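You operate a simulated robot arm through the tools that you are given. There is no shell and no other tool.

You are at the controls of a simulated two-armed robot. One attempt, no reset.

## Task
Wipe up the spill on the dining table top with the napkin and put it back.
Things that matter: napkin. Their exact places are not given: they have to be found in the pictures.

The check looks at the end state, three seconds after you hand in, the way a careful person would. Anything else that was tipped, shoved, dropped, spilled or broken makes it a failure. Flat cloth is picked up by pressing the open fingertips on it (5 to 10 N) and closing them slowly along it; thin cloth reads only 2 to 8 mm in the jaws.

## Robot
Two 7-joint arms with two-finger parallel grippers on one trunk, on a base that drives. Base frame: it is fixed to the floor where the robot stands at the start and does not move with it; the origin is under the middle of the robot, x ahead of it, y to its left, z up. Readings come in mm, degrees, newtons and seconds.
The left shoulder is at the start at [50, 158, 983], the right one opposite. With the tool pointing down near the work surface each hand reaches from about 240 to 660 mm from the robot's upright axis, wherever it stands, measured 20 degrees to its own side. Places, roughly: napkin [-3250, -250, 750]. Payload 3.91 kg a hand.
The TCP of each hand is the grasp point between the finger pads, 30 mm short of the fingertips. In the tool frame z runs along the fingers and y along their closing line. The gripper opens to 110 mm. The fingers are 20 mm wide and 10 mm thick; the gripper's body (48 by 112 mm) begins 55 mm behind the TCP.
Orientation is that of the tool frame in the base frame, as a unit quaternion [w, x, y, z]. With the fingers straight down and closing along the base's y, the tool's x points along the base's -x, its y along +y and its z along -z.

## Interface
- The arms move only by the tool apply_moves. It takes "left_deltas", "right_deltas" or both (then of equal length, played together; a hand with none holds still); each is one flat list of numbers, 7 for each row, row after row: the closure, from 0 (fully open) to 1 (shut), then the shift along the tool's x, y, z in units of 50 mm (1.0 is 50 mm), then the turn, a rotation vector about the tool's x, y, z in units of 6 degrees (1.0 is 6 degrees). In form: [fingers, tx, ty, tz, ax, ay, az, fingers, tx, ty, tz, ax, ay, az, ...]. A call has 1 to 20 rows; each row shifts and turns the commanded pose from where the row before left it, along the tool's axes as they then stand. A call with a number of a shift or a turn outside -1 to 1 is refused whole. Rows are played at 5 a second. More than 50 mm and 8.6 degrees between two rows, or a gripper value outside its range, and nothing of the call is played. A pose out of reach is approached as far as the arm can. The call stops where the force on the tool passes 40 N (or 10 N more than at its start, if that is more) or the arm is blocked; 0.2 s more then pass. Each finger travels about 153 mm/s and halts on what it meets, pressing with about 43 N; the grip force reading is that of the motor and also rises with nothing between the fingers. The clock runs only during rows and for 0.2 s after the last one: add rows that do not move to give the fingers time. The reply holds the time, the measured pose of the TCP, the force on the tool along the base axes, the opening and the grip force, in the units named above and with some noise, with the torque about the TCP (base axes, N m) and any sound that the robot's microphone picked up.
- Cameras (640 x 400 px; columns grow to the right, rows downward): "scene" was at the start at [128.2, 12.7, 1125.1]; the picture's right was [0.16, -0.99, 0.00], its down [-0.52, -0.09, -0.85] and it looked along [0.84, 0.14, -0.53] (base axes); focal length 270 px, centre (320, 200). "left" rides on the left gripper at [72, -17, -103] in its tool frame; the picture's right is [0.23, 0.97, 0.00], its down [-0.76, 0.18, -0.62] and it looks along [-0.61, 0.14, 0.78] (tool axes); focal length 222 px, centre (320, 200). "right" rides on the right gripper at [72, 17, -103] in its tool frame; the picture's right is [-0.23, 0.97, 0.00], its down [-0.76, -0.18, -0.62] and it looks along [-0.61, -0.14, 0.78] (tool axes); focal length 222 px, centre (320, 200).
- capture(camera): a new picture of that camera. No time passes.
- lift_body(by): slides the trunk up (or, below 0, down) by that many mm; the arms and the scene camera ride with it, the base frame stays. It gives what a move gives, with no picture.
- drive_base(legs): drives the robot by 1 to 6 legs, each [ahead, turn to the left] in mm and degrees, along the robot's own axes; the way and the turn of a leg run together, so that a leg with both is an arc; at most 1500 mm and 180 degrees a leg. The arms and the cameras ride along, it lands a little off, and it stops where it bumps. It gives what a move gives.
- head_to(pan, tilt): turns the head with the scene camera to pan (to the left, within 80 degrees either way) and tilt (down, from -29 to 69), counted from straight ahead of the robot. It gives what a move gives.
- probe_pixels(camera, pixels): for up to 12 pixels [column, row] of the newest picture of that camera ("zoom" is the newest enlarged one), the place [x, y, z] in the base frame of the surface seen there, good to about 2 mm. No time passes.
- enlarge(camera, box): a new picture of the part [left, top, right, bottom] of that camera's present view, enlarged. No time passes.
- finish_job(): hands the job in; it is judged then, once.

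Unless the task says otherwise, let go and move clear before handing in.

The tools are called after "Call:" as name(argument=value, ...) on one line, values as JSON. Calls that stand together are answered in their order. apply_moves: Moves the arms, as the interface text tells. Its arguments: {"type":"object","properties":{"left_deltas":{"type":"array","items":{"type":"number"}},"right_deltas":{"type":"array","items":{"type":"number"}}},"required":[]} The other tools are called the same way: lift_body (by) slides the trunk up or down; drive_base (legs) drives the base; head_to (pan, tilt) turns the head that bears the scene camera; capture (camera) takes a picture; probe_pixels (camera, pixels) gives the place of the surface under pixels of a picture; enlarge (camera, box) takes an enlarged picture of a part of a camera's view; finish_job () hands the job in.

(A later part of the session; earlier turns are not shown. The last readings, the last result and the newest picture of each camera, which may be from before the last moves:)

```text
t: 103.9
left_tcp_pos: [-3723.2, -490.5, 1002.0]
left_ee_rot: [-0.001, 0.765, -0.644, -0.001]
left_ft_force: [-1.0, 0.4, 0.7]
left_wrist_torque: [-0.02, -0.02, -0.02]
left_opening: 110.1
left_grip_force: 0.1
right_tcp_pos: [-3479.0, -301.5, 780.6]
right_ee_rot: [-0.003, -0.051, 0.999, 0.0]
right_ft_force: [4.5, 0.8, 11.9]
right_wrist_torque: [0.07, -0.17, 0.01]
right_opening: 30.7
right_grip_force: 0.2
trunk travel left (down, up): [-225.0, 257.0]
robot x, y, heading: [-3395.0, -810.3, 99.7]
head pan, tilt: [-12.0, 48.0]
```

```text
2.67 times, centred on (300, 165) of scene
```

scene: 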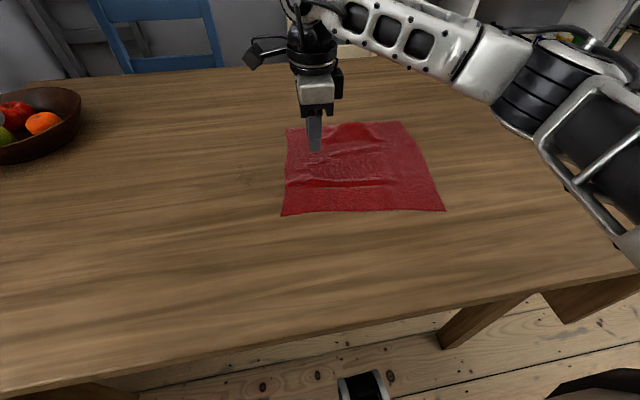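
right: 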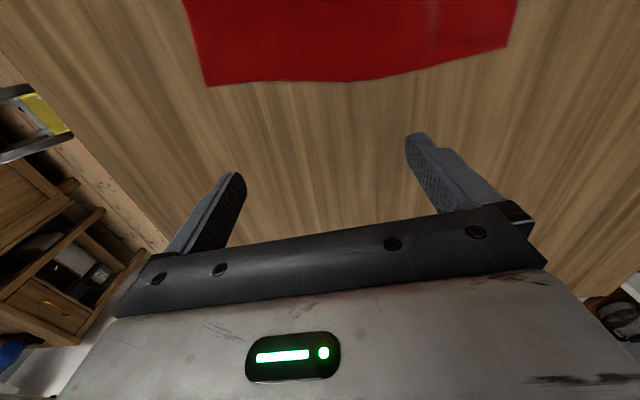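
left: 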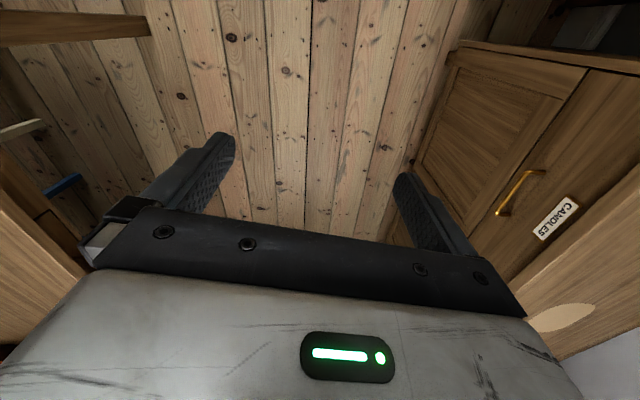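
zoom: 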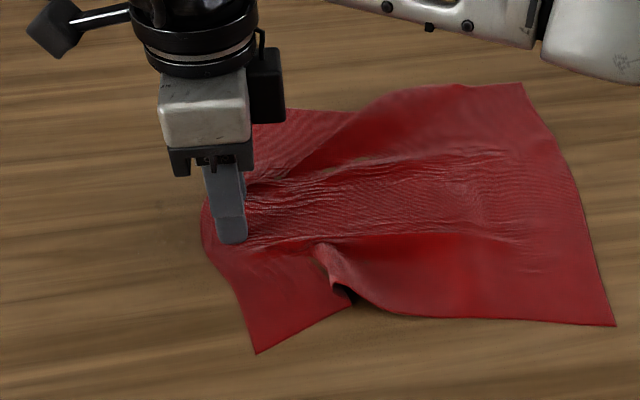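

The cloth's leading edge is at the stain (zoom 205,220) with 12 N pressing. I'll now zigzag ±15 mm in y while advancing 100 mm in -x over the remnants.

Call:
apply_moves(right_deltas=[0.72, 0.068, 0.309, 0, 0, 0, 0, 0.72, 0.131, -0.288, 0, 0, 0, 0, 0.72, 0.131, -0.288, 0, 0, 0, 0, 0.72, 0.068, 0.309, 0, 0, 0, 0, 0.72, 0.068, 0.309, 0, 0, 0, 0, 0.72, 0.131, -0.288, 0, 0, 0, 0, 0.72, 0.131, -0.288, 0, 0, 0, 0, 0.72, 0.068, 0.309, 0, 0, 0, 0, 0.72, 0.068, 0.309, 0, 0, 0, 0, 0.72, 0.131, -0.288, 0, 0, 0, 0, 0.72, 0.131, -0.288, 0, 0, 0, 0, 0.72, 0.068, 0.309, 0, 0, 0, 0, 0.72, 0.068, 0.309, 0, 0, 0, 0, 0.72, 0.131, -0.288, 0, 0, 0, 0, 0.72, 0.131, -0.288, 0, 0, 0, 0, 0.72, 0.068, 0.309, 0, 0, 0, 0, 0.72, 0.068, 0.309, 0, 0, 0, 0, 0.72, 0.131, -0.288, 0, 0, 0, 0])

Call:
enlarge(camera="scene", box=[160, 90, 400, 240])

Call:
capture(camera="right")

```text
t: 107.7
left_tcp_pos: [-3724.4, -490.9, 1000.5]
left_ee_rot: [-0.001, 0.765, -0.644, -0.001]
left_ft_force: [0.4, 0.4, -0.5]
left_wrist_torque: [0.01, -0.02, 0.01]
left_opening: 110.2
left_grip_force: 0.1
right_tcp_pos: [-3572.0, -301.4, 781.5]
right_ee_rot: [-0.002, -0.051, 0.999, 0.0]
right_ft_force: [1.0, 1.6, 2.0]
right_wrist_torque: [0.02, 0.0, -0.02]
right_opening: 31.0
right_grip_force: 0.5
trunk travel left (down, up): [-225.0, 257.0]
robot x, y, heading: [-3388.0, -809.2, 99.7]
head pan, tilt: [-12.0, 48.0]
```

```text
2.67 times, centred on (280, 165) of scene
```

zoom: 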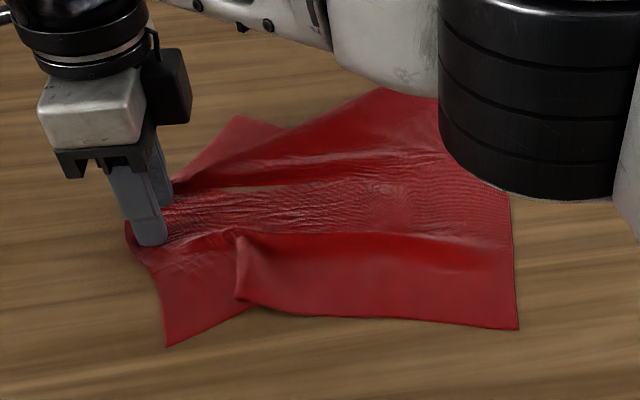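

```text
taken
```

right: 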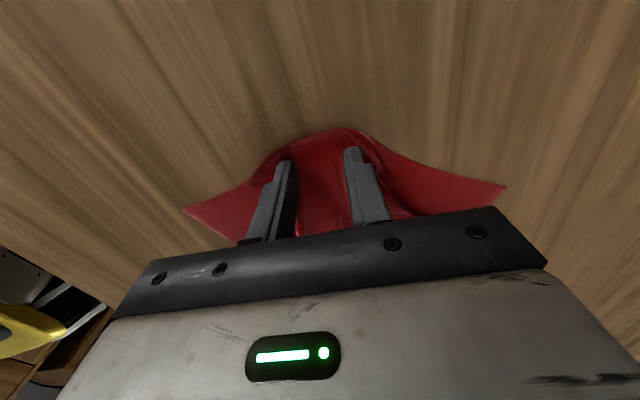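

The cloth has been pulled across the remnants, with force falling to 2 N at the end. I'll lift, move to the +x edge and pull the napkin back to check the result.

Call:
apply_moves(right_deltas=[0.72, 0, 0, -0.4, 0, 0, 0, 0.72, 0, 0, -0.8, 0, 0, 0, 0.3, -0.95, 0, 0, 0, 0, 0, 0, -0.95, 0, 0, 0, 0, 0, 0, -0.95, 0, 0, 0, 0, 0, 0, -0.95, 0, 0, 0, 0, 0, 0, -0.95, 0, 0, 0, 0, 0, 0, -0.95, 0, 0, 0, 0, 0])

Call:
capture(camera="scene")

Call:
enlarge(camera="scene", box=[180, 90, 420, 240])

```text
t: 109.5
left_tcp_pos: [-3723.7, -490.2, 1000.9]
left_ee_rot: [-0.001, 0.765, -0.644, 0.0]
left_ft_force: [0.0, 0.0, -0.3]
left_wrist_torque: [0.03, -0.02, 0.04]
left_opening: 109.9
left_grip_force: 0.0
right_tcp_pos: [-3289.6, -270.6, 836.0]
right_ee_rot: [-0.001, -0.051, 0.999, -0.001]
right_ft_force: [-0.5, 0.2, -1.2]
right_wrist_torque: [0.02, -0.03, -0.01]
right_opening: 110.0
right_grip_force: 0.1
trunk travel left (down, up): [-225.0, 257.0]
robot x, y, heading: [-3390.5, -808.4, 99.8]
head pan, tilt: [-12.0, 48.0]
```

```text
taken
```

scene: 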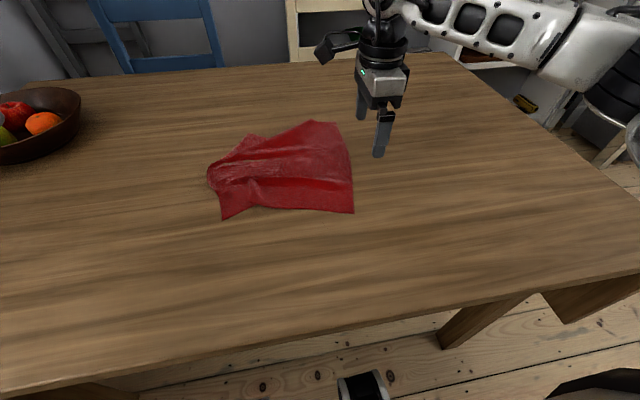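

```text
2.67 times, centred on (300, 165) of scene
```

zoom: 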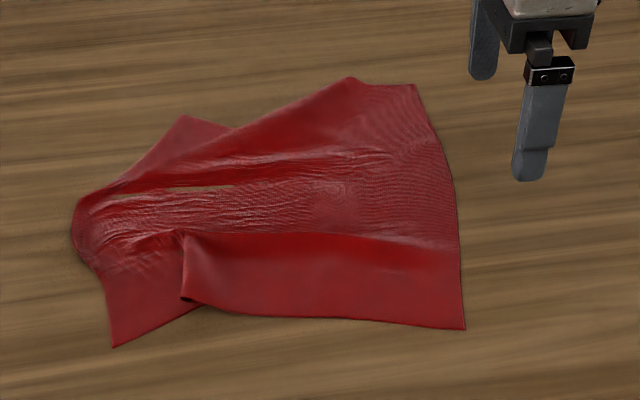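

Call:
probe_pixels(camera="zoom", pixels=[[463, 326], [412, 86], [455, 200], [445, 150], [462, 260], [113, 344], [184, 118], [76, 240], [352, 80]])

```text
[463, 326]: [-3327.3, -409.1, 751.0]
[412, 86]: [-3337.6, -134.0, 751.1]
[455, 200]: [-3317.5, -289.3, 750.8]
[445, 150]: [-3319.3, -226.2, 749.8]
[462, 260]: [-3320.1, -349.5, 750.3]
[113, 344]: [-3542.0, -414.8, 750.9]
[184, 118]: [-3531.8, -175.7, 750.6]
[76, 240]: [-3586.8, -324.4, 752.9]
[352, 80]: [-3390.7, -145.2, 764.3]
```

The +x edge runs at x≈-3320 from y -409 to -134. I'll set both fingers down 27 mm inside it.

Call:
apply_moves(right_deltas=[0, 0.567, 0.06, 0.4, 0, 0, 0, 0, 0.567, 0.06, 0.4, 0, 0, 0, 0, 0, 0, 0.2, 0, 0, 0, 0, 0, 0, 0.06, 0, 0, 0, 0, 0, 0, 0.04, 0, 0, 0, 0, 0, 0, 0.01, 0, 0, 0, 0, 0, 0, 0, 0, 0, 0])

```text
t: 111.1
left_tcp_pos: [-3723.1, -488.6, 1001.7]
left_ee_rot: [-0.001, 0.765, -0.644, 0.0]
left_ft_force: [0.1, 0.1, 0.2]
left_wrist_torque: [-0.03, 0.02, 0.0]
left_opening: 109.8
left_grip_force: 0.0
right_tcp_pos: [-3344.7, -271.6, 782.8]
right_ee_rot: [-0.002, -0.051, 0.999, -0.001]
right_ft_force: [-0.1, 0.1, -1.1]
right_wrist_torque: [-0.01, 0.0, -0.02]
right_opening: 109.8
right_grip_force: 0.0
trunk travel left (down, up): [-225.0, 257.0]
robot x, y, heading: [-3390.4, -809.6, 99.6]
head pan, tilt: [-12.0, 48.0]
```

No contact at z 782.8 yet. I'll lower 3 mm more.

Call:
apply_moves(right_deltas=[0, 0, 0, 0.03, 0, 0, 0, 0, 0, 0, 0.03, 0, 0, 0, 0, 0, 0, 0, 0, 0, 0])

```text
t: 111.9
left_tcp_pos: [-3723.5, -489.6, 1000.7]
left_ee_rot: [0.0, 0.765, -0.644, -0.001]
left_ft_force: [0.5, -0.8, 0.5]
left_wrist_torque: [-0.03, -0.03, 0.01]
left_opening: 109.8
left_grip_force: 0.0
right_tcp_pos: [-3344.8, -272.3, 781.1]
right_ee_rot: [-0.003, -0.05, 0.999, -0.001]
right_ft_force: [-0.5, -0.9, 0.2]
right_wrist_torque: [0.03, 0.0, 0.01]
right_opening: 110.2
right_grip_force: 0.0
trunk travel left (down, up): [-225.0, 257.0]
robot x, y, heading: [-3388.5, -810.8, 99.8]
head pan, tilt: [-12.0, 48.0]
```

Still no force at 781.1. Another 1.5 mm down.

Call:
apply_moves(right_deltas=[0, 0, 0, 0.03, 0, 0, 0, 0, 0, 0, 0, 0, 0, 0])

```text
t: 112.5
left_tcp_pos: [-3722.1, -490.5, 1001.7]
left_ee_rot: [0.0, 0.766, -0.643, 0.0]
left_ft_force: [0.3, -0.6, -0.1]
left_wrist_torque: [0.02, 0.01, 0.02]
left_opening: 110.1
left_grip_force: 0.1
right_tcp_pos: [-3344.7, -273.5, 781.4]
right_ee_rot: [-0.003, -0.051, 0.999, -0.001]
right_ft_force: [-0.8, -0.2, 6.4]
right_wrist_torque: [-0.09, 0.0, 0.0]
right_opening: 110.1
right_grip_force: 0.1
trunk travel left (down, up): [-225.0, 257.0]
robot x, y, heading: [-3391.8, -810.9, 99.8]
head pan, tilt: [-12.0, 48.0]
```

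Even contact at 6.4 N. I'll pull the napkin 130 mm in +x.

Call:
apply_moves(right_deltas=[0, -0.199, -0.021, 0.006, 0, 0, 0, 0, -0.199, -0.021, 0, 0, 0, 0, 0, -0.199, -0.021, 0, 0, 0, 0, 0, -0.199, -0.021, 0, 0, 0, 0, 0, -0.199, -0.021, 0, 0, 0, 0, 0, -0.199, -0.021, 0, 0, 0, 0, 0, -0.199, -0.021, 0, 0, 0, 0, 0, -0.199, -0.021, 0, 0, 0, 0, 0, -0.199, -0.021, 0, 0, 0, 0, 0, -0.199, -0.021, 0, 0, 0, 0, 0, -0.199, -0.021, 0, 0, 0, 0, 0, -0.199, -0.021, 0, 0, 0, 0, 0, -0.199, -0.021, 0, 0, 0, 0])

Call:
capture(camera="scene")

Call:
enlarge(camera="scene", box=[200, 90, 440, 240])

```text
t: 115.3
left_tcp_pos: [-3724.7, -490.8, 1001.3]
left_ee_rot: [-0.001, 0.766, -0.643, 0.0]
left_ft_force: [-0.3, 0.2, 0.3]
left_wrist_torque: [-0.03, 0.01, 0.0]
left_opening: 110.0
left_grip_force: 0.2
right_tcp_pos: [-3216.2, -271.7, 780.9]
right_ee_rot: [-0.001, -0.052, 0.999, 0.0]
right_ft_force: [-6.1, -0.2, 20.6]
right_wrist_torque: [-0.84, -0.04, -0.19]
right_opening: 109.5
right_grip_force: 0.1
trunk travel left (down, up): [-225.0, 257.0]
robot x, y, heading: [-3387.3, -809.9, 99.9]
head pan, tilt: [-12.0, 48.0]
```

```text
taken
```

scene: 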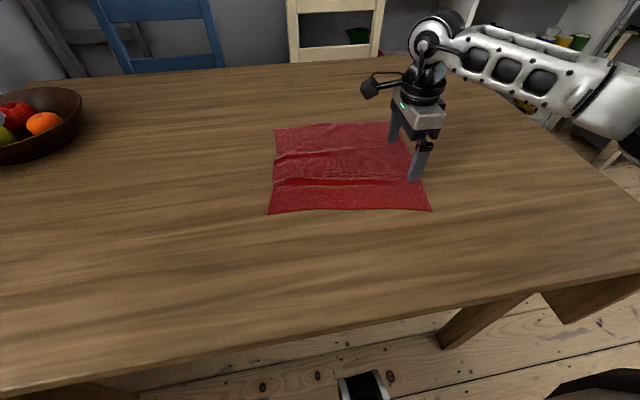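

```text
2.67 times, centred on (320, 165) of scene
```

zoom: 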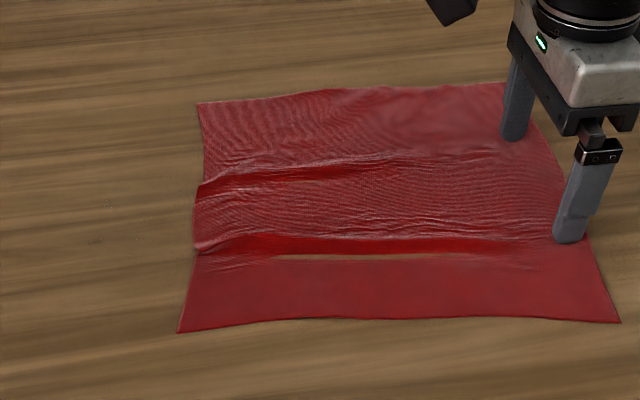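

The napkin straightened again and the table looks nearly clean. I'll enlarge the stain's location to check for specks.

Call:
enlarge(camera="scene", box=[205, 140, 285, 190])

Call:
probe_pixels(camera="zoom", pixels=[[240, 315], [245, 355], [195, 280], [270, 210], [420, 280], [160, 345]])

```text
8.00 times, centred on (245, 165) of scene
```

zoom: 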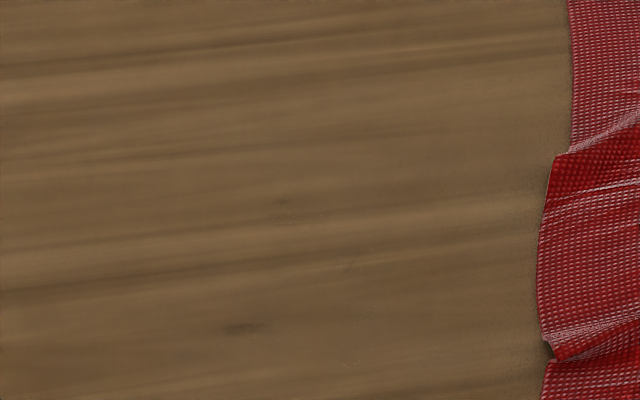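

```text
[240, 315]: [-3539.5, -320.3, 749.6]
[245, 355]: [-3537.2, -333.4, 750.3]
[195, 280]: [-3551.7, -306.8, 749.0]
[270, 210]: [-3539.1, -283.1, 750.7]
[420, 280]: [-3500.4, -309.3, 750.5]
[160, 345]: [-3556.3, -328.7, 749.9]
```

Only two barely visible specks remain, near [-3539,-324] and [-3536,-282]. I'll do one more targeted pass with the fingertips on exactly those two lines.

Call:
apply_moves(right_deltas=[0, 0, 0, -0.4, 0, 0, 0, 0.4, 0, 0, -0.8, 0, 0, 0, 0.72, 0.9, -0.032, 0, 0, 0, 0, 0.72, 0.9, -0.032, 0, 0, 0, 0, 0.72, 0.9, -0.032, 0, 0, 0, 0, 0.72, 0.9, -0.032, 0, 0, 0, 0, 0.72, 0.9, -0.032, 0, 0, 0, 0, 0.72, 0, 0, 0, 0, 0, 0])

Call:
enlarge(camera="scene", box=[200, 90, 440, 240])

Call:
probe_pixels(camera="zoom", pixels=[[180, 330], [200, 106], [197, 210], [200, 245], [204, 165], [618, 320], [500, 86], [210, 280]])

```text
t: 117.1
left_tcp_pos: [-3722.8, -490.7, 1000.9]
left_ee_rot: [-0.001, 0.766, -0.643, 0.0]
left_ft_force: [-0.7, 0.1, 0.1]
left_wrist_torque: [-0.01, -0.04, 0.01]
left_opening: 110.0
left_grip_force: 0.1
right_tcp_pos: [-3439.3, -304.4, 837.4]
right_ee_rot: [-0.002, -0.049, 0.999, -0.002]
right_ft_force: [0.4, -0.2, 0.3]
right_wrist_torque: [0.0, 0.0, -0.03]
right_opening: 30.5
right_grip_force: 0.0
trunk travel left (down, up): [-225.0, 257.0]
robot x, y, heading: [-3389.6, -811.4, 99.7]
head pan, tilt: [-12.0, 48.0]
```

```text
2.67 times, centred on (320, 165) of scene
```

zoom: 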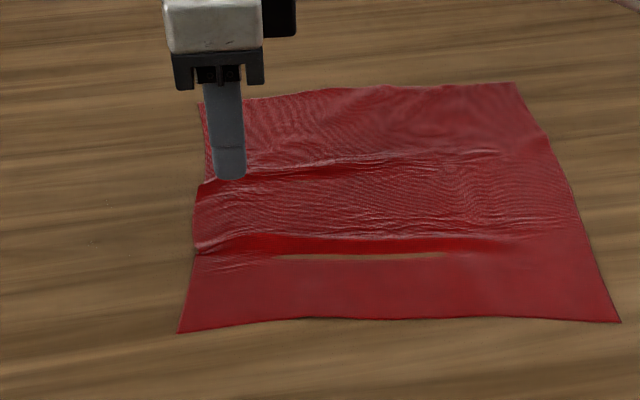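

```text
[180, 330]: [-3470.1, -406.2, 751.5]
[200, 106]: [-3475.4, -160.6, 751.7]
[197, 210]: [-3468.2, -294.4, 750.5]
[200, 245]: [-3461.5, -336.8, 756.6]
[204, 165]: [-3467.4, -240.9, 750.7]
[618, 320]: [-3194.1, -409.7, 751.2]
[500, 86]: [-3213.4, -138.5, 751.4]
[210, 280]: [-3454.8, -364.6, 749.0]
```

The fingers are 29 mm inside the napkin's -x edge. I'll lower to contact.

Call:
apply_moves(right_deltas=[0.72, 0, 0, 0.5, 0, 0, 0, 0.72, 0, 0, 0.5, 0, 0, 0, 0.72, 0, 0, 0.07, 0, 0, 0, 0.72, 0, 0, 0.04, 0, 0, 0, 0.72, 0, 0, 0.02, 0, 0, 0, 0.72, 0, 0, 0, 0, 0, 0])

```text
t: 118.5
left_tcp_pos: [-3723.0, -490.3, 1001.6]
left_ee_rot: [0.0, 0.765, -0.644, -0.001]
left_ft_force: [0.6, -0.2, -0.4]
left_wrist_torque: [-0.02, 0.04, 0.01]
left_opening: 109.8
left_grip_force: 0.1
right_tcp_pos: [-3435.9, -304.9, 782.6]
right_ee_rot: [-0.002, -0.05, 0.999, -0.002]
right_ft_force: [-0.1, 0.1, 0.0]
right_wrist_torque: [0.0, -0.03, 0.0]
right_opening: 30.5
right_grip_force: 0.1
trunk travel left (down, up): [-225.0, 257.0]
robot x, y, heading: [-3389.9, -810.0, 99.7]
head pan, tilt: [-12.0, 48.0]
```

Not yet in contact; lowering 3 mm more.

Call:
apply_moves(right_deltas=[0.72, 0, 0, 0.04, 0, 0, 0, 0.72, 0, 0, 0.03, 0, 0, 0, 0.72, 0, 0, 0, 0, 0, 0])

```text
t: 119.3
left_tcp_pos: [-3723.8, -491.2, 1001.5]
left_ee_rot: [-0.001, 0.765, -0.644, -0.001]
left_ft_force: [0.4, 0.4, -0.7]
left_wrist_torque: [0.02, -0.02, -0.03]
left_opening: 109.8
left_grip_force: 0.1
right_tcp_pos: [-3436.0, -305.1, 781.2]
right_ee_rot: [-0.003, -0.051, 0.999, 0.001]
right_ft_force: [2.8, 1.8, 12.3]
right_wrist_torque: [-0.05, -0.11, 0.04]
right_opening: 30.8
right_grip_force: 0.1
trunk travel left (down, up): [-225.0, 257.0]
robot x, y, heading: [-3393.3, -811.3, 99.8]
head pan, tilt: [-12.0, 48.0]
```

12 N pressing. I'll drag 80 mm in -x, then read the force before the fine scrub.

Call:
apply_moves(right_deltas=[0.72, 0.199, 0.021, 0, 0, 0, 0, 0.72, 0.199, 0.021, 0, 0, 0, 0, 0.72, 0.199, 0.021, 0, 0, 0, 0, 0.72, 0.199, 0.021, 0, 0, 0, 0, 0.72, 0.199, 0.021, 0, 0, 0, 0, 0.72, 0.199, 0.021, 0, 0, 0, 0, 0.72, 0.199, 0.021, 0, 0, 0, 0, 0.72, 0.199, 0.021, 0, 0, 0, 0])

```text
t: 121.1
left_tcp_pos: [-3722.6, -490.1, 1002.7]
left_ee_rot: [-0.001, 0.765, -0.644, 0.0]
left_ft_force: [1.1, 0.2, -0.1]
left_wrist_torque: [-0.02, 0.03, -0.02]
left_opening: 110.4
left_grip_force: 0.0
right_tcp_pos: [-3516.1, -304.3, 781.0]
right_ee_rot: [-0.003, -0.051, 0.999, -0.001]
right_ft_force: [6.0, -1.1, 16.0]
right_wrist_torque: [0.08, -0.26, -0.04]
right_opening: 30.6
right_grip_force: 0.0
trunk travel left (down, up): [-225.0, 257.0]
robot x, y, heading: [-3387.7, -811.5, 99.6]
head pan, tilt: [-12.0, 48.0]
```

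16 N over the remnant area. I'll make the fine zigzag (±10 mm in y, 4 mm per row in -x), adding a hair of depth to hold the pressure.

Call:
apply_moves(right_deltas=[0.72, 0.059, 0.207, 0.0015, 0, 0, 0, 0.72, 0.1, -0.191, 0.0015, 0, 0, 0, 0.72, 0.1, -0.191, 0.0015, 0, 0, 0, 0.72, 0.059, 0.207, 0.0015, 0, 0, 0, 0.72, 0.059, 0.207, 0.0015, 0, 0, 0, 0.72, 0.1, -0.191, 0.0015, 0, 0, 0, 0.72, 0.1, -0.191, 0.0015, 0, 0, 0, 0.72, 0.059, 0.207, 0.0015, 0, 0, 0, 0.72, 0.059, 0.207, 0.0015, 0, 0, 0, 0.72, 0.1, -0.191, 0.0015, 0, 0, 0, 0.72, 0.1, -0.191, 0.0015, 0, 0, 0, 0.72, 0.059, 0.207, 0.0015, 0, 0, 0, 0.72, 0.059, 0.207, 0.0015, 0, 0, 0, 0.72, 0.1, -0.191, 0.0015, 0, 0, 0])

Call:
capture(camera="right")

```text
t: 124.1
left_tcp_pos: [-3722.5, -490.1, 1001.9]
left_ee_rot: [-0.001, 0.766, -0.643, -0.001]
left_ft_force: [0.1, -0.5, -0.4]
left_wrist_torque: [0.0, -0.02, -0.01]
left_opening: 110.2
left_grip_force: 0.1
right_tcp_pos: [-3572.1, -302.4, 782.1]
right_ee_rot: [-0.002, -0.049, 0.999, 0.002]
right_ft_force: [5.0, 8.7, 22.2]
right_wrist_torque: [-0.14, -0.27, 0.15]
right_opening: 27.1
right_grip_force: 0.1
trunk travel left (down, up): [-225.0, 257.0]
robot x, y, heading: [-3390.8, -809.5, 99.9]
head pan, tilt: [-12.0, 48.0]
```

```text
taken
```

right: 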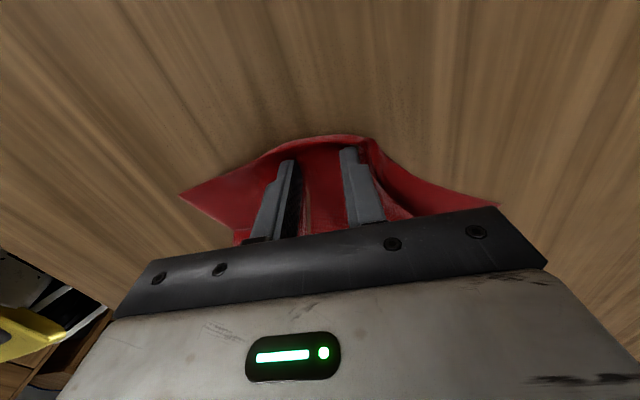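

The pass kept good pressure (22 N). I'll lift and move back over the +x edge to pull the napkin home.

Call:
apply_moves(right_deltas=[0.72, 0, 0, -0.4, 0, 0, 0, 0.72, 0, 0, -0.8, 0, 0, 0, 0.3, -0.95, 0, 0, 0, 0, 0, 0, -0.95, 0, 0, 0, 0, 0, 0, -0.95, 0, 0, 0, 0, 0, 0, -0.95, 0, 0, 0, 0, 0, 0, -0.95, 0, 0, 0, 0, 0, 0, -0.95, 0, 0, 0, 0, 0])

Call:
enlarge(camera="scene", box=[180, 90, 420, 240])

```text
t: 125.9
left_tcp_pos: [-3724.0, -490.7, 1001.2]
left_ee_rot: [0.0, 0.766, -0.643, 0.0]
left_ft_force: [0.1, -0.3, 0.4]
left_wrist_torque: [-0.02, 0.0, 0.0]
left_opening: 110.1
left_grip_force: 0.1
right_tcp_pos: [-3284.6, -273.6, 837.3]
right_ee_rot: [-0.001, -0.052, 0.999, -0.002]
right_ft_force: [-0.1, 0.2, -0.8]
right_wrist_torque: [-0.02, -0.01, -0.04]
right_opening: 110.0
right_grip_force: 0.1
trunk travel left (down, up): [-225.0, 257.0]
robot x, y, heading: [-3388.9, -809.5, 99.9]
head pan, tilt: [-12.0, 48.0]
```

```text
2.67 times, centred on (300, 165) of scene
```

zoom: 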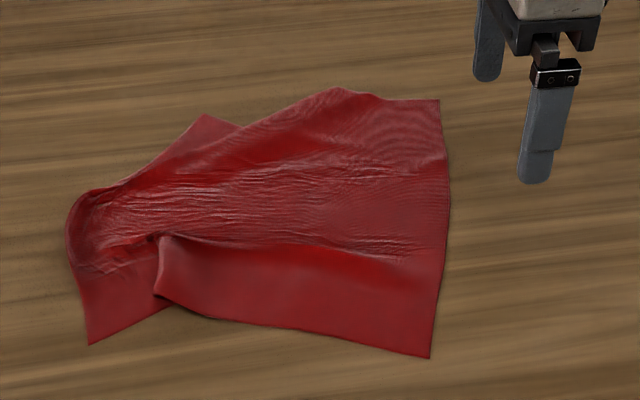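

Call:
probe_pixels(camera="zoom", pixels=[[428, 354], [437, 102], [447, 200], [445, 150], [443, 260], [90, 342], [206, 118], [70, 240], [438, 300]])

```text
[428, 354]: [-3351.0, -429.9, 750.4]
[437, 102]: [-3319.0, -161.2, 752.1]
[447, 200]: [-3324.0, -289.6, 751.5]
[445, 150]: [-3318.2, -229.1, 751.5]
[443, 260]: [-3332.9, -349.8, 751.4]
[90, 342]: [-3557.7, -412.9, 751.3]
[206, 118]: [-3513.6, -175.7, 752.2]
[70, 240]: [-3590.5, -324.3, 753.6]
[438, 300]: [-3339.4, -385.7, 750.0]
```

The +x edge now runs from [-3351,-430] to [-3319,-161], turned about 13° from its original direction. I'll turn the fingers 12° to match it and set down 28 mm inside the edge.

Call:
apply_moves(right_deltas=[0, 0, 0, 0, 0, 0, 1, 0, 0, 0, 0, 0, 0, 1, 0, 0.68, -0.267, 0.4, 0, 0, 0, 0, 0.68, -0.267, 0.4, 0, 0, 0, 0, 0, 0, 0.2, 0, 0, 0, 0, 0, 0, 0.06, 0, 0, 0, 0, 0, 0, 0.04, 0, 0, 0, 0, 0, 0, 0, 0, 0, 0])

Call:
enlarge(camera="scene", box=[180, 90, 420, 240])

```text
t: 127.7
left_tcp_pos: [-3722.8, -490.6, 1000.9]
left_ee_rot: [0.0, 0.765, -0.644, 0.0]
left_ft_force: [-0.1, 0.8, -0.3]
left_wrist_torque: [0.0, -0.01, 0.01]
left_opening: 109.8
left_grip_force: 0.1
right_tcp_pos: [-3358.0, -294.5, 782.9]
right_ee_rot: [-0.001, 0.053, 0.999, -0.002]
right_ft_force: [0.8, -0.7, -0.6]
right_wrist_torque: [0.02, 0.01, -0.01]
right_opening: 109.9
right_grip_force: 0.1
trunk travel left (down, up): [-225.0, 257.0]
robot x, y, heading: [-3389.5, -808.1, 100.0]
head pan, tilt: [-12.0, 48.0]
```

```text
2.67 times, centred on (300, 165) of scene
```

zoom: 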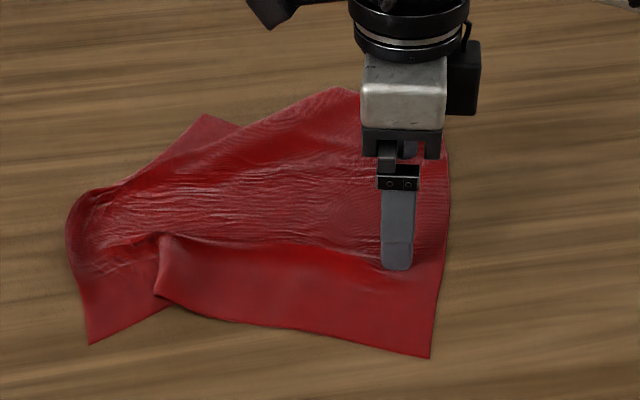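

Positioned well, just above contact at z 782.9. I'll lower 3 mm.

Call:
apply_moves(right_deltas=[0, 0, 0, 0.035, 0, 0, 0, 0, 0, 0, 0.025, 0, 0, 0, 0, 0, 0, 0, 0, 0, 0])

```text
t: 128.5
left_tcp_pos: [-3722.5, -490.4, 1001.9]
left_ee_rot: [-0.002, 0.765, -0.644, -0.001]
left_ft_force: [0.0, -0.9, 0.6]
left_wrist_torque: [-0.01, -0.01, -0.02]
left_opening: 109.8
left_grip_force: 0.2
right_tcp_pos: [-3359.2, -293.4, 781.3]
right_ee_rot: [-0.002, 0.054, 0.999, 0.0]
right_ft_force: [0.9, -0.5, 6.1]
right_wrist_torque: [0.29, -0.1, -0.07]
right_opening: 109.8
right_grip_force: 0.0
trunk travel left (down, up): [-225.0, 257.0]
robot x, y, heading: [-3392.7, -812.8, 99.7]
head pan, tilt: [-12.0, 48.0]
```

Contact at 6 N, mostly on the far finger. I'll level by a quarter degree, then pull 130 mm in +x.

Call:
apply_moves(right_deltas=[0, 0, 0, 0.006, -0.04, 0, 0, 0, -0.197, 0.039, 0, 0, 0, 0, 0, -0.197, 0.039, 0, 0, 0, 0, 0, -0.197, 0.039, 0, 0, 0, 0, 0, -0.197, 0.039, 0, 0, 0, 0, 0, -0.197, 0.039, 0, 0, 0, 0, 0, -0.197, 0.039, 0, 0, 0, 0, 0, -0.197, 0.039, 0, 0, 0, 0, 0, -0.197, 0.039, 0, 0, 0, 0, 0, -0.197, 0.039, 0, 0, 0, 0, 0, -0.197, 0.039, 0, 0, 0, 0, 0, -0.197, 0.039, 0, 0, 0, 0, 0, -0.197, 0.039, 0, 0, 0, 0, 0, -0.197, 0.039, 0, 0, 0, 0])

Call:
capture(camera="scene")

Call:
enlarge(camera="scene", box=[200, 90, 440, 240])

```text
t: 131.5
left_tcp_pos: [-3724.7, -491.8, 1001.4]
left_ee_rot: [-0.002, 0.765, -0.644, -0.001]
left_ft_force: [-0.3, -0.4, 0.0]
left_wrist_torque: [0.0, 0.03, 0.03]
left_opening: 109.9
left_grip_force: 0.0
right_tcp_pos: [-3230.7, -285.6, 780.5]
right_ee_rot: [-0.003, 0.054, 0.999, 0.003]
right_ft_force: [-7.2, -1.7, 28.6]
right_wrist_torque: [-1.82, 0.3, -0.45]
right_opening: 109.9
right_grip_force: 0.0
trunk travel left (down, up): [-225.0, 257.0]
robot x, y, heading: [-3389.3, -809.2, 99.6]
head pan, tilt: [-12.0, 48.0]
```

```text
taken
```

scene: 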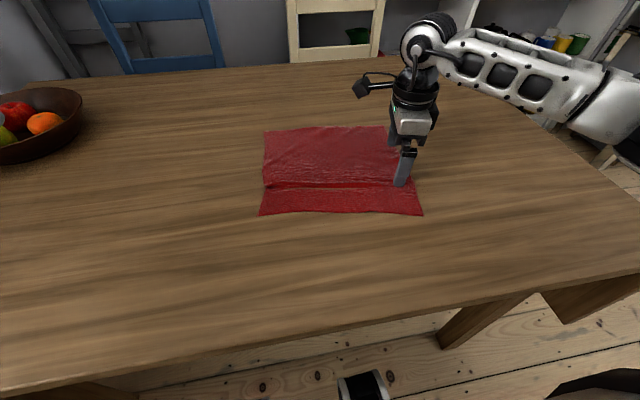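

```text
2.67 times, centred on (320, 165) of scene
```

zoom: 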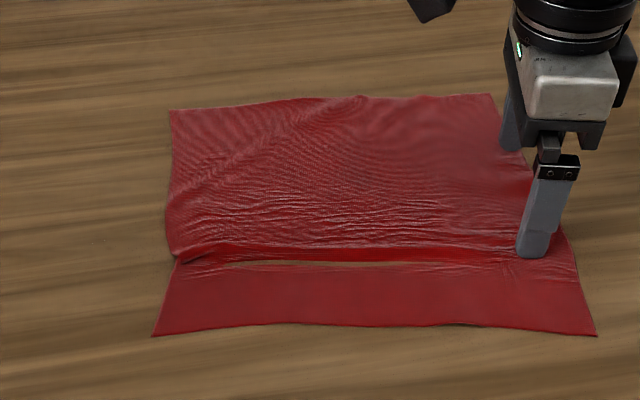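

The napkin has straightened and is moving home, but the near finger now carries 28 N. I'll ease up, re-level, and pull the remaining 141 mm while turning 12° to restore its original angle.

Call:
apply_moves(right_deltas=[0, 0, 0, -0.024, 0.06, 0, 0, 0, -0.2, 0.036, 0, 0, 0, -0.143, 0, -0.2, 0.036, 0, 0, 0, -0.143, 0, -0.2, 0.036, 0, 0, 0, -0.143, 0, -0.2, 0.036, 0, 0, 0, -0.143, 0, -0.2, 0.036, 0, 0, 0, -0.143, 0, -0.2, 0.036, 0, 0, 0, -0.143, 0, -0.2, 0.036, 0, 0, 0, -0.143])

Call:
capture(camera="scene")

Call:
enlarge(camera="scene", box=[240, 90, 480, 240])

```text
t: 133.3
left_tcp_pos: [-3723.3, -492.1, 1002.1]
left_ee_rot: [-0.001, 0.765, -0.644, -0.001]
left_ft_force: [-0.2, 0.0, 0.1]
left_wrist_torque: [0.0, 0.01, 0.04]
left_opening: 109.9
left_grip_force: 0.1
right_tcp_pos: [-3159.7, -275.7, 781.6]
right_ee_rot: [-0.002, 0.002, 1.0, -0.003]
right_ft_force: [-2.7, -0.1, 12.8]
right_wrist_torque: [0.67, 0.07, 0.16]
right_opening: 109.5
right_grip_force: 0.0
trunk travel left (down, up): [-225.0, 257.0]
robot x, y, heading: [-3389.5, -809.7, 99.5]
head pan, tilt: [-12.0, 48.0]
```

```text
taken
```

scene: 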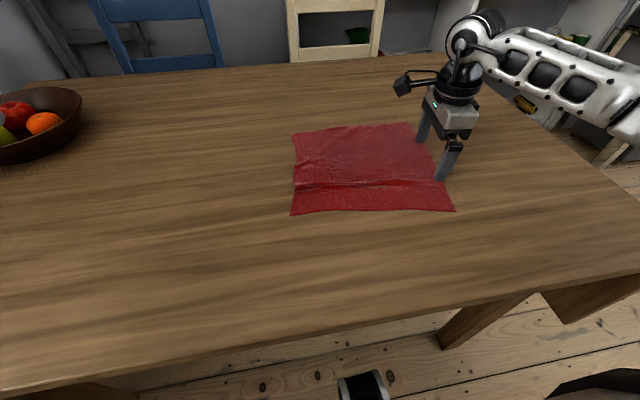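

```text
2.67 times, centred on (360, 165) of scene
```

zoom: 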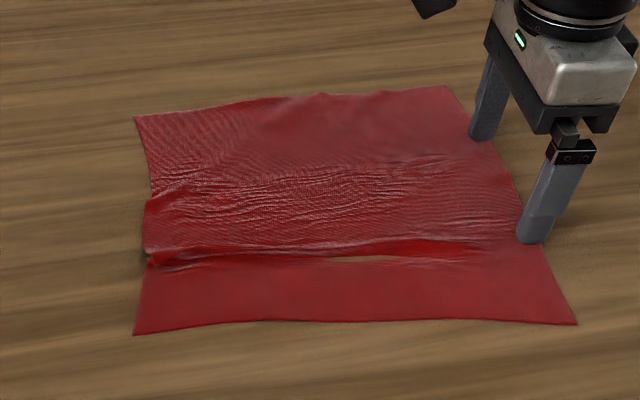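

The napkin is close to home and lying well at 12.8 N. I'll finish the last 70 mm and turn, then check the stain area and the napkin's corners.

Call:
apply_moves(right_deltas=[0, -0.2026, 0.015, 0, 0, 0, -0.143, 0, -0.2026, 0.015, 0, 0, 0, -0.143, 0, -0.2026, 0.015, 0, 0, 0, -0.143, 0, -0.2026, 0.015, 0, 0, 0, -0.143, 0, -0.2026, 0.015, 0, 0, 0, -0.143, 0, -0.2026, 0.015, 0, 0, 0, -0.143, 0, -0.2026, 0.015, 0, 0, 0, -0.143])

Call:
capture(camera="scene")

Call:
enlarge(camera="scene", box=[205, 140, 285, 190])

Call:
enlarge(camera="scene", box=[280, 90, 520, 240])

```text
t: 134.9
left_tcp_pos: [-3723.5, -491.6, 1001.7]
left_ee_rot: [-0.002, 0.766, -0.643, -0.001]
left_ft_force: [-0.3, 0.5, 0.2]
left_wrist_torque: [-0.01, -0.01, -0.02]
left_opening: 109.9
left_grip_force: 0.1
right_tcp_pos: [-3089.3, -267.4, 779.5]
right_ee_rot: [-0.003, -0.052, 0.999, -0.001]
right_ft_force: [-5.1, -0.1, 17.9]
right_wrist_torque: [1.09, 0.23, 0.26]
right_opening: 109.7
right_grip_force: 0.1
trunk travel left (down, up): [-225.0, 257.0]
robot x, y, heading: [-3389.0, -807.0, 99.8]
head pan, tilt: [-12.0, 48.0]
```

```text
taken
```

scene: 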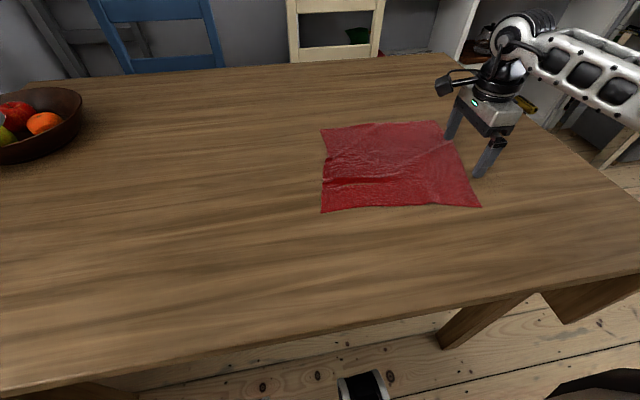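

```text
8.00 times, centred on (245, 165) of scene
```

zoom: 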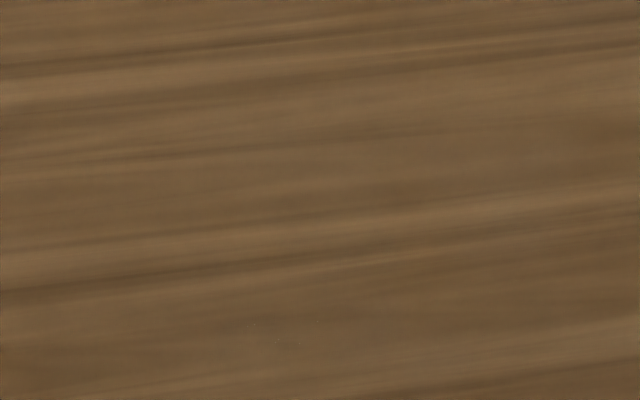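

```text
2.67 times, centred on (400, 165) of scene
```

zoom: 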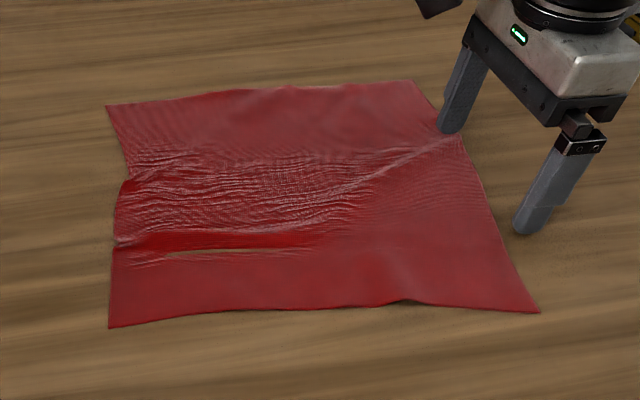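

The spill is completely gone. The near finger slipped past the cloth's edge at the end (zoom 530,225), so I'll probe where the napkin's corners are now.

Call:
probe_pixels(camera="zoom", pixels=[[110, 325], [538, 311], [414, 82], [108, 107], [118, 215], [122, 180], [480, 185], [510, 240], [330, 308], [400, 303], [260, 91], [117, 243]])

```text
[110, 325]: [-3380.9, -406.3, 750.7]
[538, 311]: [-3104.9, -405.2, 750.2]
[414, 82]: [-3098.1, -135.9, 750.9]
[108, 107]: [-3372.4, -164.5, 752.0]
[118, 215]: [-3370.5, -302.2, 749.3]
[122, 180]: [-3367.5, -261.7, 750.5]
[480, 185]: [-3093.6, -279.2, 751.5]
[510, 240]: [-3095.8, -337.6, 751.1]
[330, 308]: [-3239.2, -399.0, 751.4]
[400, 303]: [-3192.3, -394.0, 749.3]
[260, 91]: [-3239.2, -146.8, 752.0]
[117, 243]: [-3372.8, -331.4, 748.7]
```

The napkin's centre is about 44 mm short in x and it needs about 6° of turn to match its start. I'll lift, set both fingers 33 mm inside the +x edge again, and finish the move.

Call:
apply_moves(right_deltas=[0, 0, 0, -0.4, 0, 0, 0, 0, 0, 0, 0, 0, 0, 0.6, 0, 0, 0, 0, 0, 0, 0.55, 0, 0.78, -0.07, 0, 0, 0, 0, 0, 0, 0, 0.3, 0, 0, 0, 0, 0, 0, 0.05, 0, 0, 0, 0, 0, 0, 0, 0, 0, 0])

Call:
capture(camera="scene")

Call:
enlarge(camera="scene", box=[280, 90, 520, 240])

```text
t: 136.5
left_tcp_pos: [-3724.2, -491.3, 1001.4]
left_ee_rot: [-0.001, 0.765, -0.644, -0.001]
left_ft_force: [-0.5, 0.2, 1.1]
left_wrist_torque: [0.02, 0.01, 0.02]
left_opening: 109.7
left_grip_force: 0.0
right_tcp_pos: [-3127.7, -270.2, 784.1]
right_ee_rot: [-0.001, 0.009, 1.0, -0.003]
right_ft_force: [0.0, 1.2, -0.5]
right_wrist_torque: [0.03, 0.03, 0.01]
right_opening: 110.0
right_grip_force: 0.1
trunk travel left (down, up): [-225.0, 257.0]
robot x, y, heading: [-3389.5, -808.7, 99.8]
head pan, tilt: [-12.0, 48.0]
```

```text
taken
```

scene: 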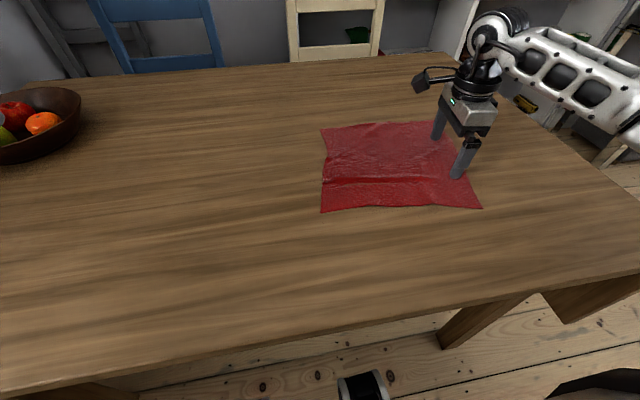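

```text
2.67 times, centred on (400, 165) of scene
```

zoom: 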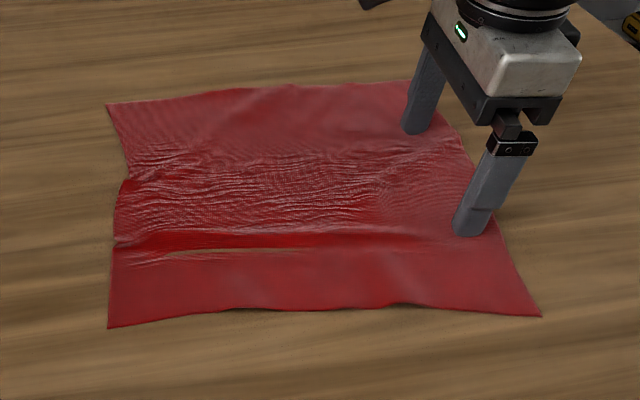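

Both fingers are over the cloth near its +x edge. Lowering about 3.5 mm to contact.

Call:
apply_moves(right_deltas=[0, 0, 0, 0.04, 0, 0, 0, 0, 0, 0, 0.03, 0, 0, 0, 0, 0, 0, 0, 0, 0, 0])

```text
t: 137.3
left_tcp_pos: [-3723.8, -491.4, 1001.1]
left_ee_rot: [-0.001, 0.765, -0.644, 0.001]
left_ft_force: [-0.2, -0.7, -0.2]
left_wrist_torque: [0.01, -0.01, 0.02]
left_opening: 110.0
left_grip_force: 0.0
right_tcp_pos: [-3128.2, -270.8, 781.4]
right_ee_rot: [-0.002, 0.01, 1.0, 0.0]
right_ft_force: [0.4, -1.2, 9.2]
right_wrist_torque: [0.43, -0.09, -0.04]
right_opening: 109.6
right_grip_force: 0.1
trunk travel left (down, up): [-225.0, 257.0]
robot x, y, heading: [-3387.7, -810.0, 100.0]
head pan, tilt: [-12.0, 48.0]
```

9 N, mostly on the far finger. I'll level slightly, then drag 40 mm in +x with a 6° counter-clockwise turn.

Call:
apply_moves(right_deltas=[0, 0, 0, 0, -0.05, 0, 0, 0, -0.161, 0.018, 0, 0, 0, -0.2, 0, -0.161, 0.018, 0, 0, 0, -0.2, 0, -0.161, 0.018, 0, 0, 0, -0.2, 0, -0.161, 0.018, 0, 0, 0, -0.2, 0, -0.161, 0.018, 0, 0, 0, -0.2])

Call:
capture(camera="scene")

Call:
enlarge(camera="scene", box=[300, 90, 540, 240])

Call:
probe_pixels(camera="zoom", pixels=[[90, 320], [530, 308], [400, 82], [90, 105]])

```text
t: 138.7
left_tcp_pos: [-3724.1, -492.2, 1002.8]
left_ee_rot: [-0.002, 0.765, -0.644, 0.0]
left_ft_force: [-0.3, 0.2, -0.5]
left_wrist_torque: [0.0, -0.02, 0.0]
left_opening: 109.8
left_grip_force: 0.1
right_tcp_pos: [-3088.4, -266.8, 781.1]
right_ee_rot: [-0.002, -0.044, 0.999, 0.002]
right_ft_force: [-6.1, 0.2, 19.9]
right_wrist_torque: [-1.22, 0.02, -0.35]
right_opening: 109.8
right_grip_force: 0.0
trunk travel left (down, up): [-225.0, 257.0]
robot x, y, heading: [-3392.1, -810.7, 99.6]
head pan, tilt: [-12.0, 48.0]
```

```text
taken
```

scene: 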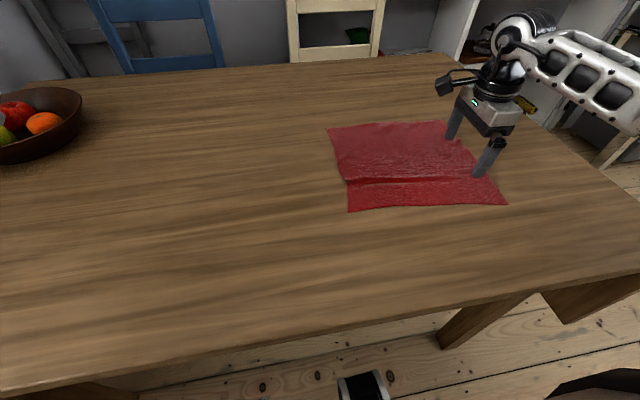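

```text
2.67 times, centred on (420, 165) of scene
```

zoom: 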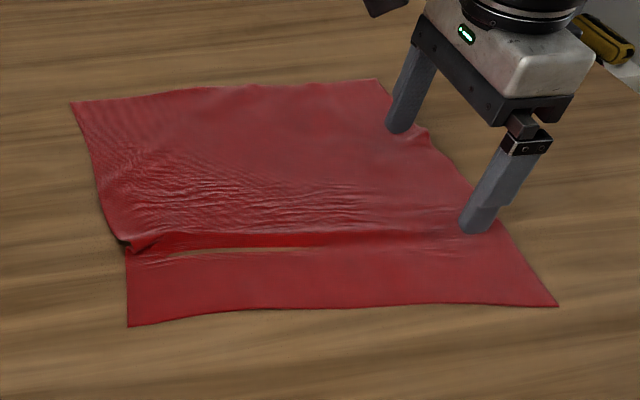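

```text
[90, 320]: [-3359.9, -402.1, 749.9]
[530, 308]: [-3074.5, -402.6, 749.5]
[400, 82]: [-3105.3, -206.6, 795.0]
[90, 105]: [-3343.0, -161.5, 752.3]
```

The near side followed well. I'll lift the hand clear and measure all four corners and the ridge.

Call:
apply_moves(right_deltas=[0, 0, 0, -0.5, 0.05, 0, 0, 0, 0, 0, -0.9, 0, 0, 0, 0, -0.8, 0, -0.4, 0, 0, 0, 0, -0.8, 0, 0, 0, 0, 0])

Call:
capture(camera="scene")

Call:
enlarge(camera="scene", box=[300, 90, 540, 240])

Call:
probe_pixels(camera="zoom", pixels=[[130, 323], [556, 305], [376, 83], [75, 105], [127, 245], [160, 238], [300, 240], [450, 230], [200, 252], [250, 90], [330, 302], [490, 200]])

```text
t: 139.7
left_tcp_pos: [-3722.9, -490.0, 1000.9]
left_ee_rot: [-0.001, 0.765, -0.644, -0.001]
left_ft_force: [-1.0, 0.0, 0.0]
left_wrist_torque: [-0.01, -0.02, 0.02]
left_opening: 110.0
left_grip_force: 0.1
right_tcp_pos: [-3006.6, -259.5, 868.9]
right_ee_rot: [-0.002, -0.044, 0.999, -0.004]
right_ft_force: [0.1, -0.5, 0.0]
right_wrist_torque: [0.01, 0.02, 0.01]
right_opening: 109.7
right_grip_force: 0.0
trunk travel left (down, up): [-225.0, 257.0]
robot x, y, heading: [-3389.0, -812.7, 99.6]
head pan, tilt: [-12.0, 48.0]
```

```text
taken
```

scene: 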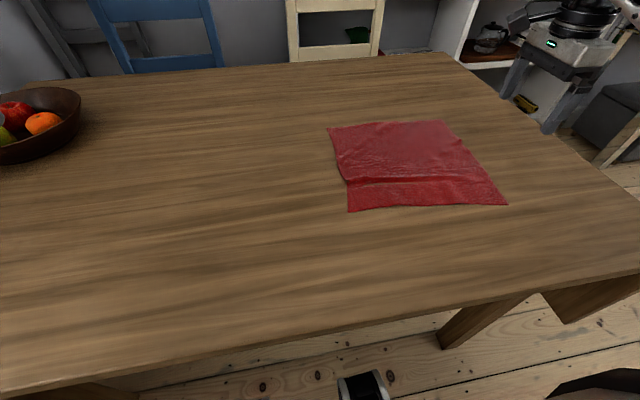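

```text
2.67 times, centred on (420, 165) of scene
```

zoom: 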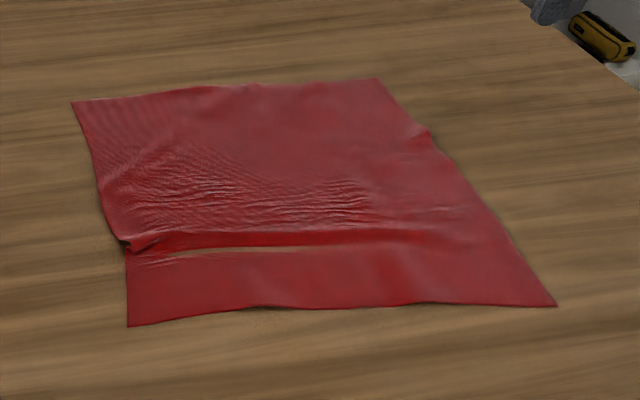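

```text
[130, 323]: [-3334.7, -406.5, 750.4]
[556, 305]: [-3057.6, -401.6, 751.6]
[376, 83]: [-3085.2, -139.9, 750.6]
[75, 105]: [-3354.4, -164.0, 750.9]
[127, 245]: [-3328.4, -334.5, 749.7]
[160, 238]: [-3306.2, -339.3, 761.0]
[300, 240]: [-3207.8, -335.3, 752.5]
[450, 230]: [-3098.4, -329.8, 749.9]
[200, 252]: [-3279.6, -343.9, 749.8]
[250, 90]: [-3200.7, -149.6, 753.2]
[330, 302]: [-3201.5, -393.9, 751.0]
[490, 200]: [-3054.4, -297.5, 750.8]
```

The napkin is within about 13 mm of its start, with one fold along y≈-335 left to smooth. I'll turn the hand back 90° so the fingers lie along the near edge, then tug that edge toward me.

Call:
apply_moves(right_deltas=[0, 0, 0, 0, 0, 0, -1, 0, 0, 0, 0, 0, 0, -1, 0, 0, 0, 0, 0, 0, -1, 0, 0, 0, 0, 0, 0, -1, 0, 0, 0, 0, 0, 0, -1, 0, 0, 0, 0, 0, 0, -1, 0, 0, 0, 0, 0, 0, -1, 0, 0, 0, 0, 0, 0, -1, 0, 0, 0, 0, 0, 0, -1, 0, 0, 0, 0, 0, 0, -1, 0, 0, 0, 0, 0, 0, -1, 0, 0, 0, 0, 0, 0, -1, 0, 0, 0, 0, 0, 0, -1, 0, 0, 0, 0, 0, 0, -1, 0, 0, 0, 0, 0, 0, -1])

```text
t: 142.9
left_tcp_pos: [-3723.2, -490.2, 1001.4]
left_ee_rot: [0.0, 0.766, -0.643, -0.001]
left_ft_force: [-0.1, -1.0, 0.1]
left_wrist_torque: [0.01, 0.02, -0.01]
left_opening: 110.1
left_grip_force: 0.1
right_tcp_pos: [-3007.5, -257.2, 868.8]
right_ee_rot: [0.003, 0.738, -0.675, 0.0]
right_ft_force: [0.2, 0.7, -0.5]
right_wrist_torque: [-0.01, -0.04, 0.03]
right_opening: 110.0
right_grip_force: 0.1
trunk travel left (down, up): [-225.0, 257.0]
robot x, y, heading: [-3389.1, -808.3, 99.9]
head pan, tilt: [-12.0, 48.0]
```

Fingers now lie along the base's x again. I'll travel over to the near edge of the napkin at [-3240,-378] and descend to just above it.

Call:
apply_moves(right_deltas=[0, 0.284, 0.693, 0, 0.042, 0, 0, 0, 0.284, 0.693, 0, 0, 0, 0, 0, 0.284, 0.693, 0, 0, 0, 0, 0, 0.284, 0.693, 0, 0, 0, 0, 0, 0.284, 0.693, 0, 0, 0, 0, 0, 0.284, 0.693, 0, 0, 0, 0, 0, 0.284, 0.693, 0, 0, 0, 0, 0, 0, 0, 0.5, 0, 0, 0, 0, 0, 0, 0.5, 0, 0, 0, 0, 0, 0, 0.5, 0, 0, 0, 0, 0, 0, 0.1, 0, 0, 0, 0, 0, 0, 0, 0, 0, 0])

Call:
enlarge(camera="scene", box=[300, 90, 540, 240])

```text
t: 145.5
left_tcp_pos: [-3723.3, -490.1, 1001.3]
left_ee_rot: [0.0, 0.766, -0.643, 0.0]
left_ft_force: [0.4, -0.4, -0.4]
left_wrist_torque: [-0.02, 0.04, 0.01]
left_opening: 110.0
left_grip_force: 0.1
right_tcp_pos: [-3242.1, -378.0, 790.3]
right_ee_rot: [0.002, 0.737, -0.676, 0.002]
right_ft_force: [-0.2, -0.2, 0.1]
right_wrist_torque: [0.01, 0.03, -0.02]
right_opening: 110.1
right_grip_force: 0.2
trunk travel left (down, up): [-225.0, 257.0]
robot x, y, heading: [-3390.5, -808.8, 99.6]
head pan, tilt: [-12.0, 48.0]
```

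```text
2.67 times, centred on (420, 165) of scene
```

zoom: 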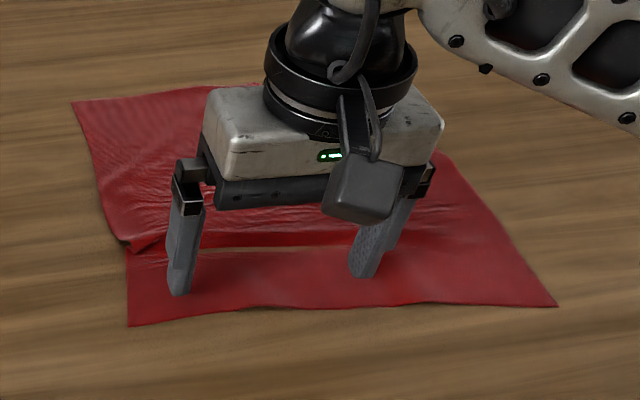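

The fingers are over the near strip of the napkin (zoom 180,290 and 365,270). I'll lower 9 mm to contact.

Call:
apply_moves(right_deltas=[0, 0, 0, 0.1, 0, 0, 0, 0, 0, 0, 0.05, 0, 0, 0, 0, 0, 0, 0.03, 0, 0, 0, 0, 0, 0, 0, 0, 0, 0])

```text
t: 146.5
left_tcp_pos: [-3723.0, -490.3, 1001.8]
left_ee_rot: [-0.001, 0.766, -0.643, -0.001]
left_ft_force: [0.1, 0.2, 0.5]
left_wrist_torque: [-0.02, -0.03, 0.0]
left_opening: 110.0
left_grip_force: 0.0
right_tcp_pos: [-3239.5, -377.5, 781.4]
right_ee_rot: [0.001, 0.737, -0.676, 0.002]
right_ft_force: [-1.2, 1.1, 2.7]
right_wrist_torque: [0.04, 0.12, 0.0]
right_opening: 110.0
right_grip_force: 0.1
trunk travel left (down, up): [-225.0, 257.0]
robot x, y, heading: [-3390.0, -807.2, 99.4]
head pan, tilt: [-12.0, 48.0]
```

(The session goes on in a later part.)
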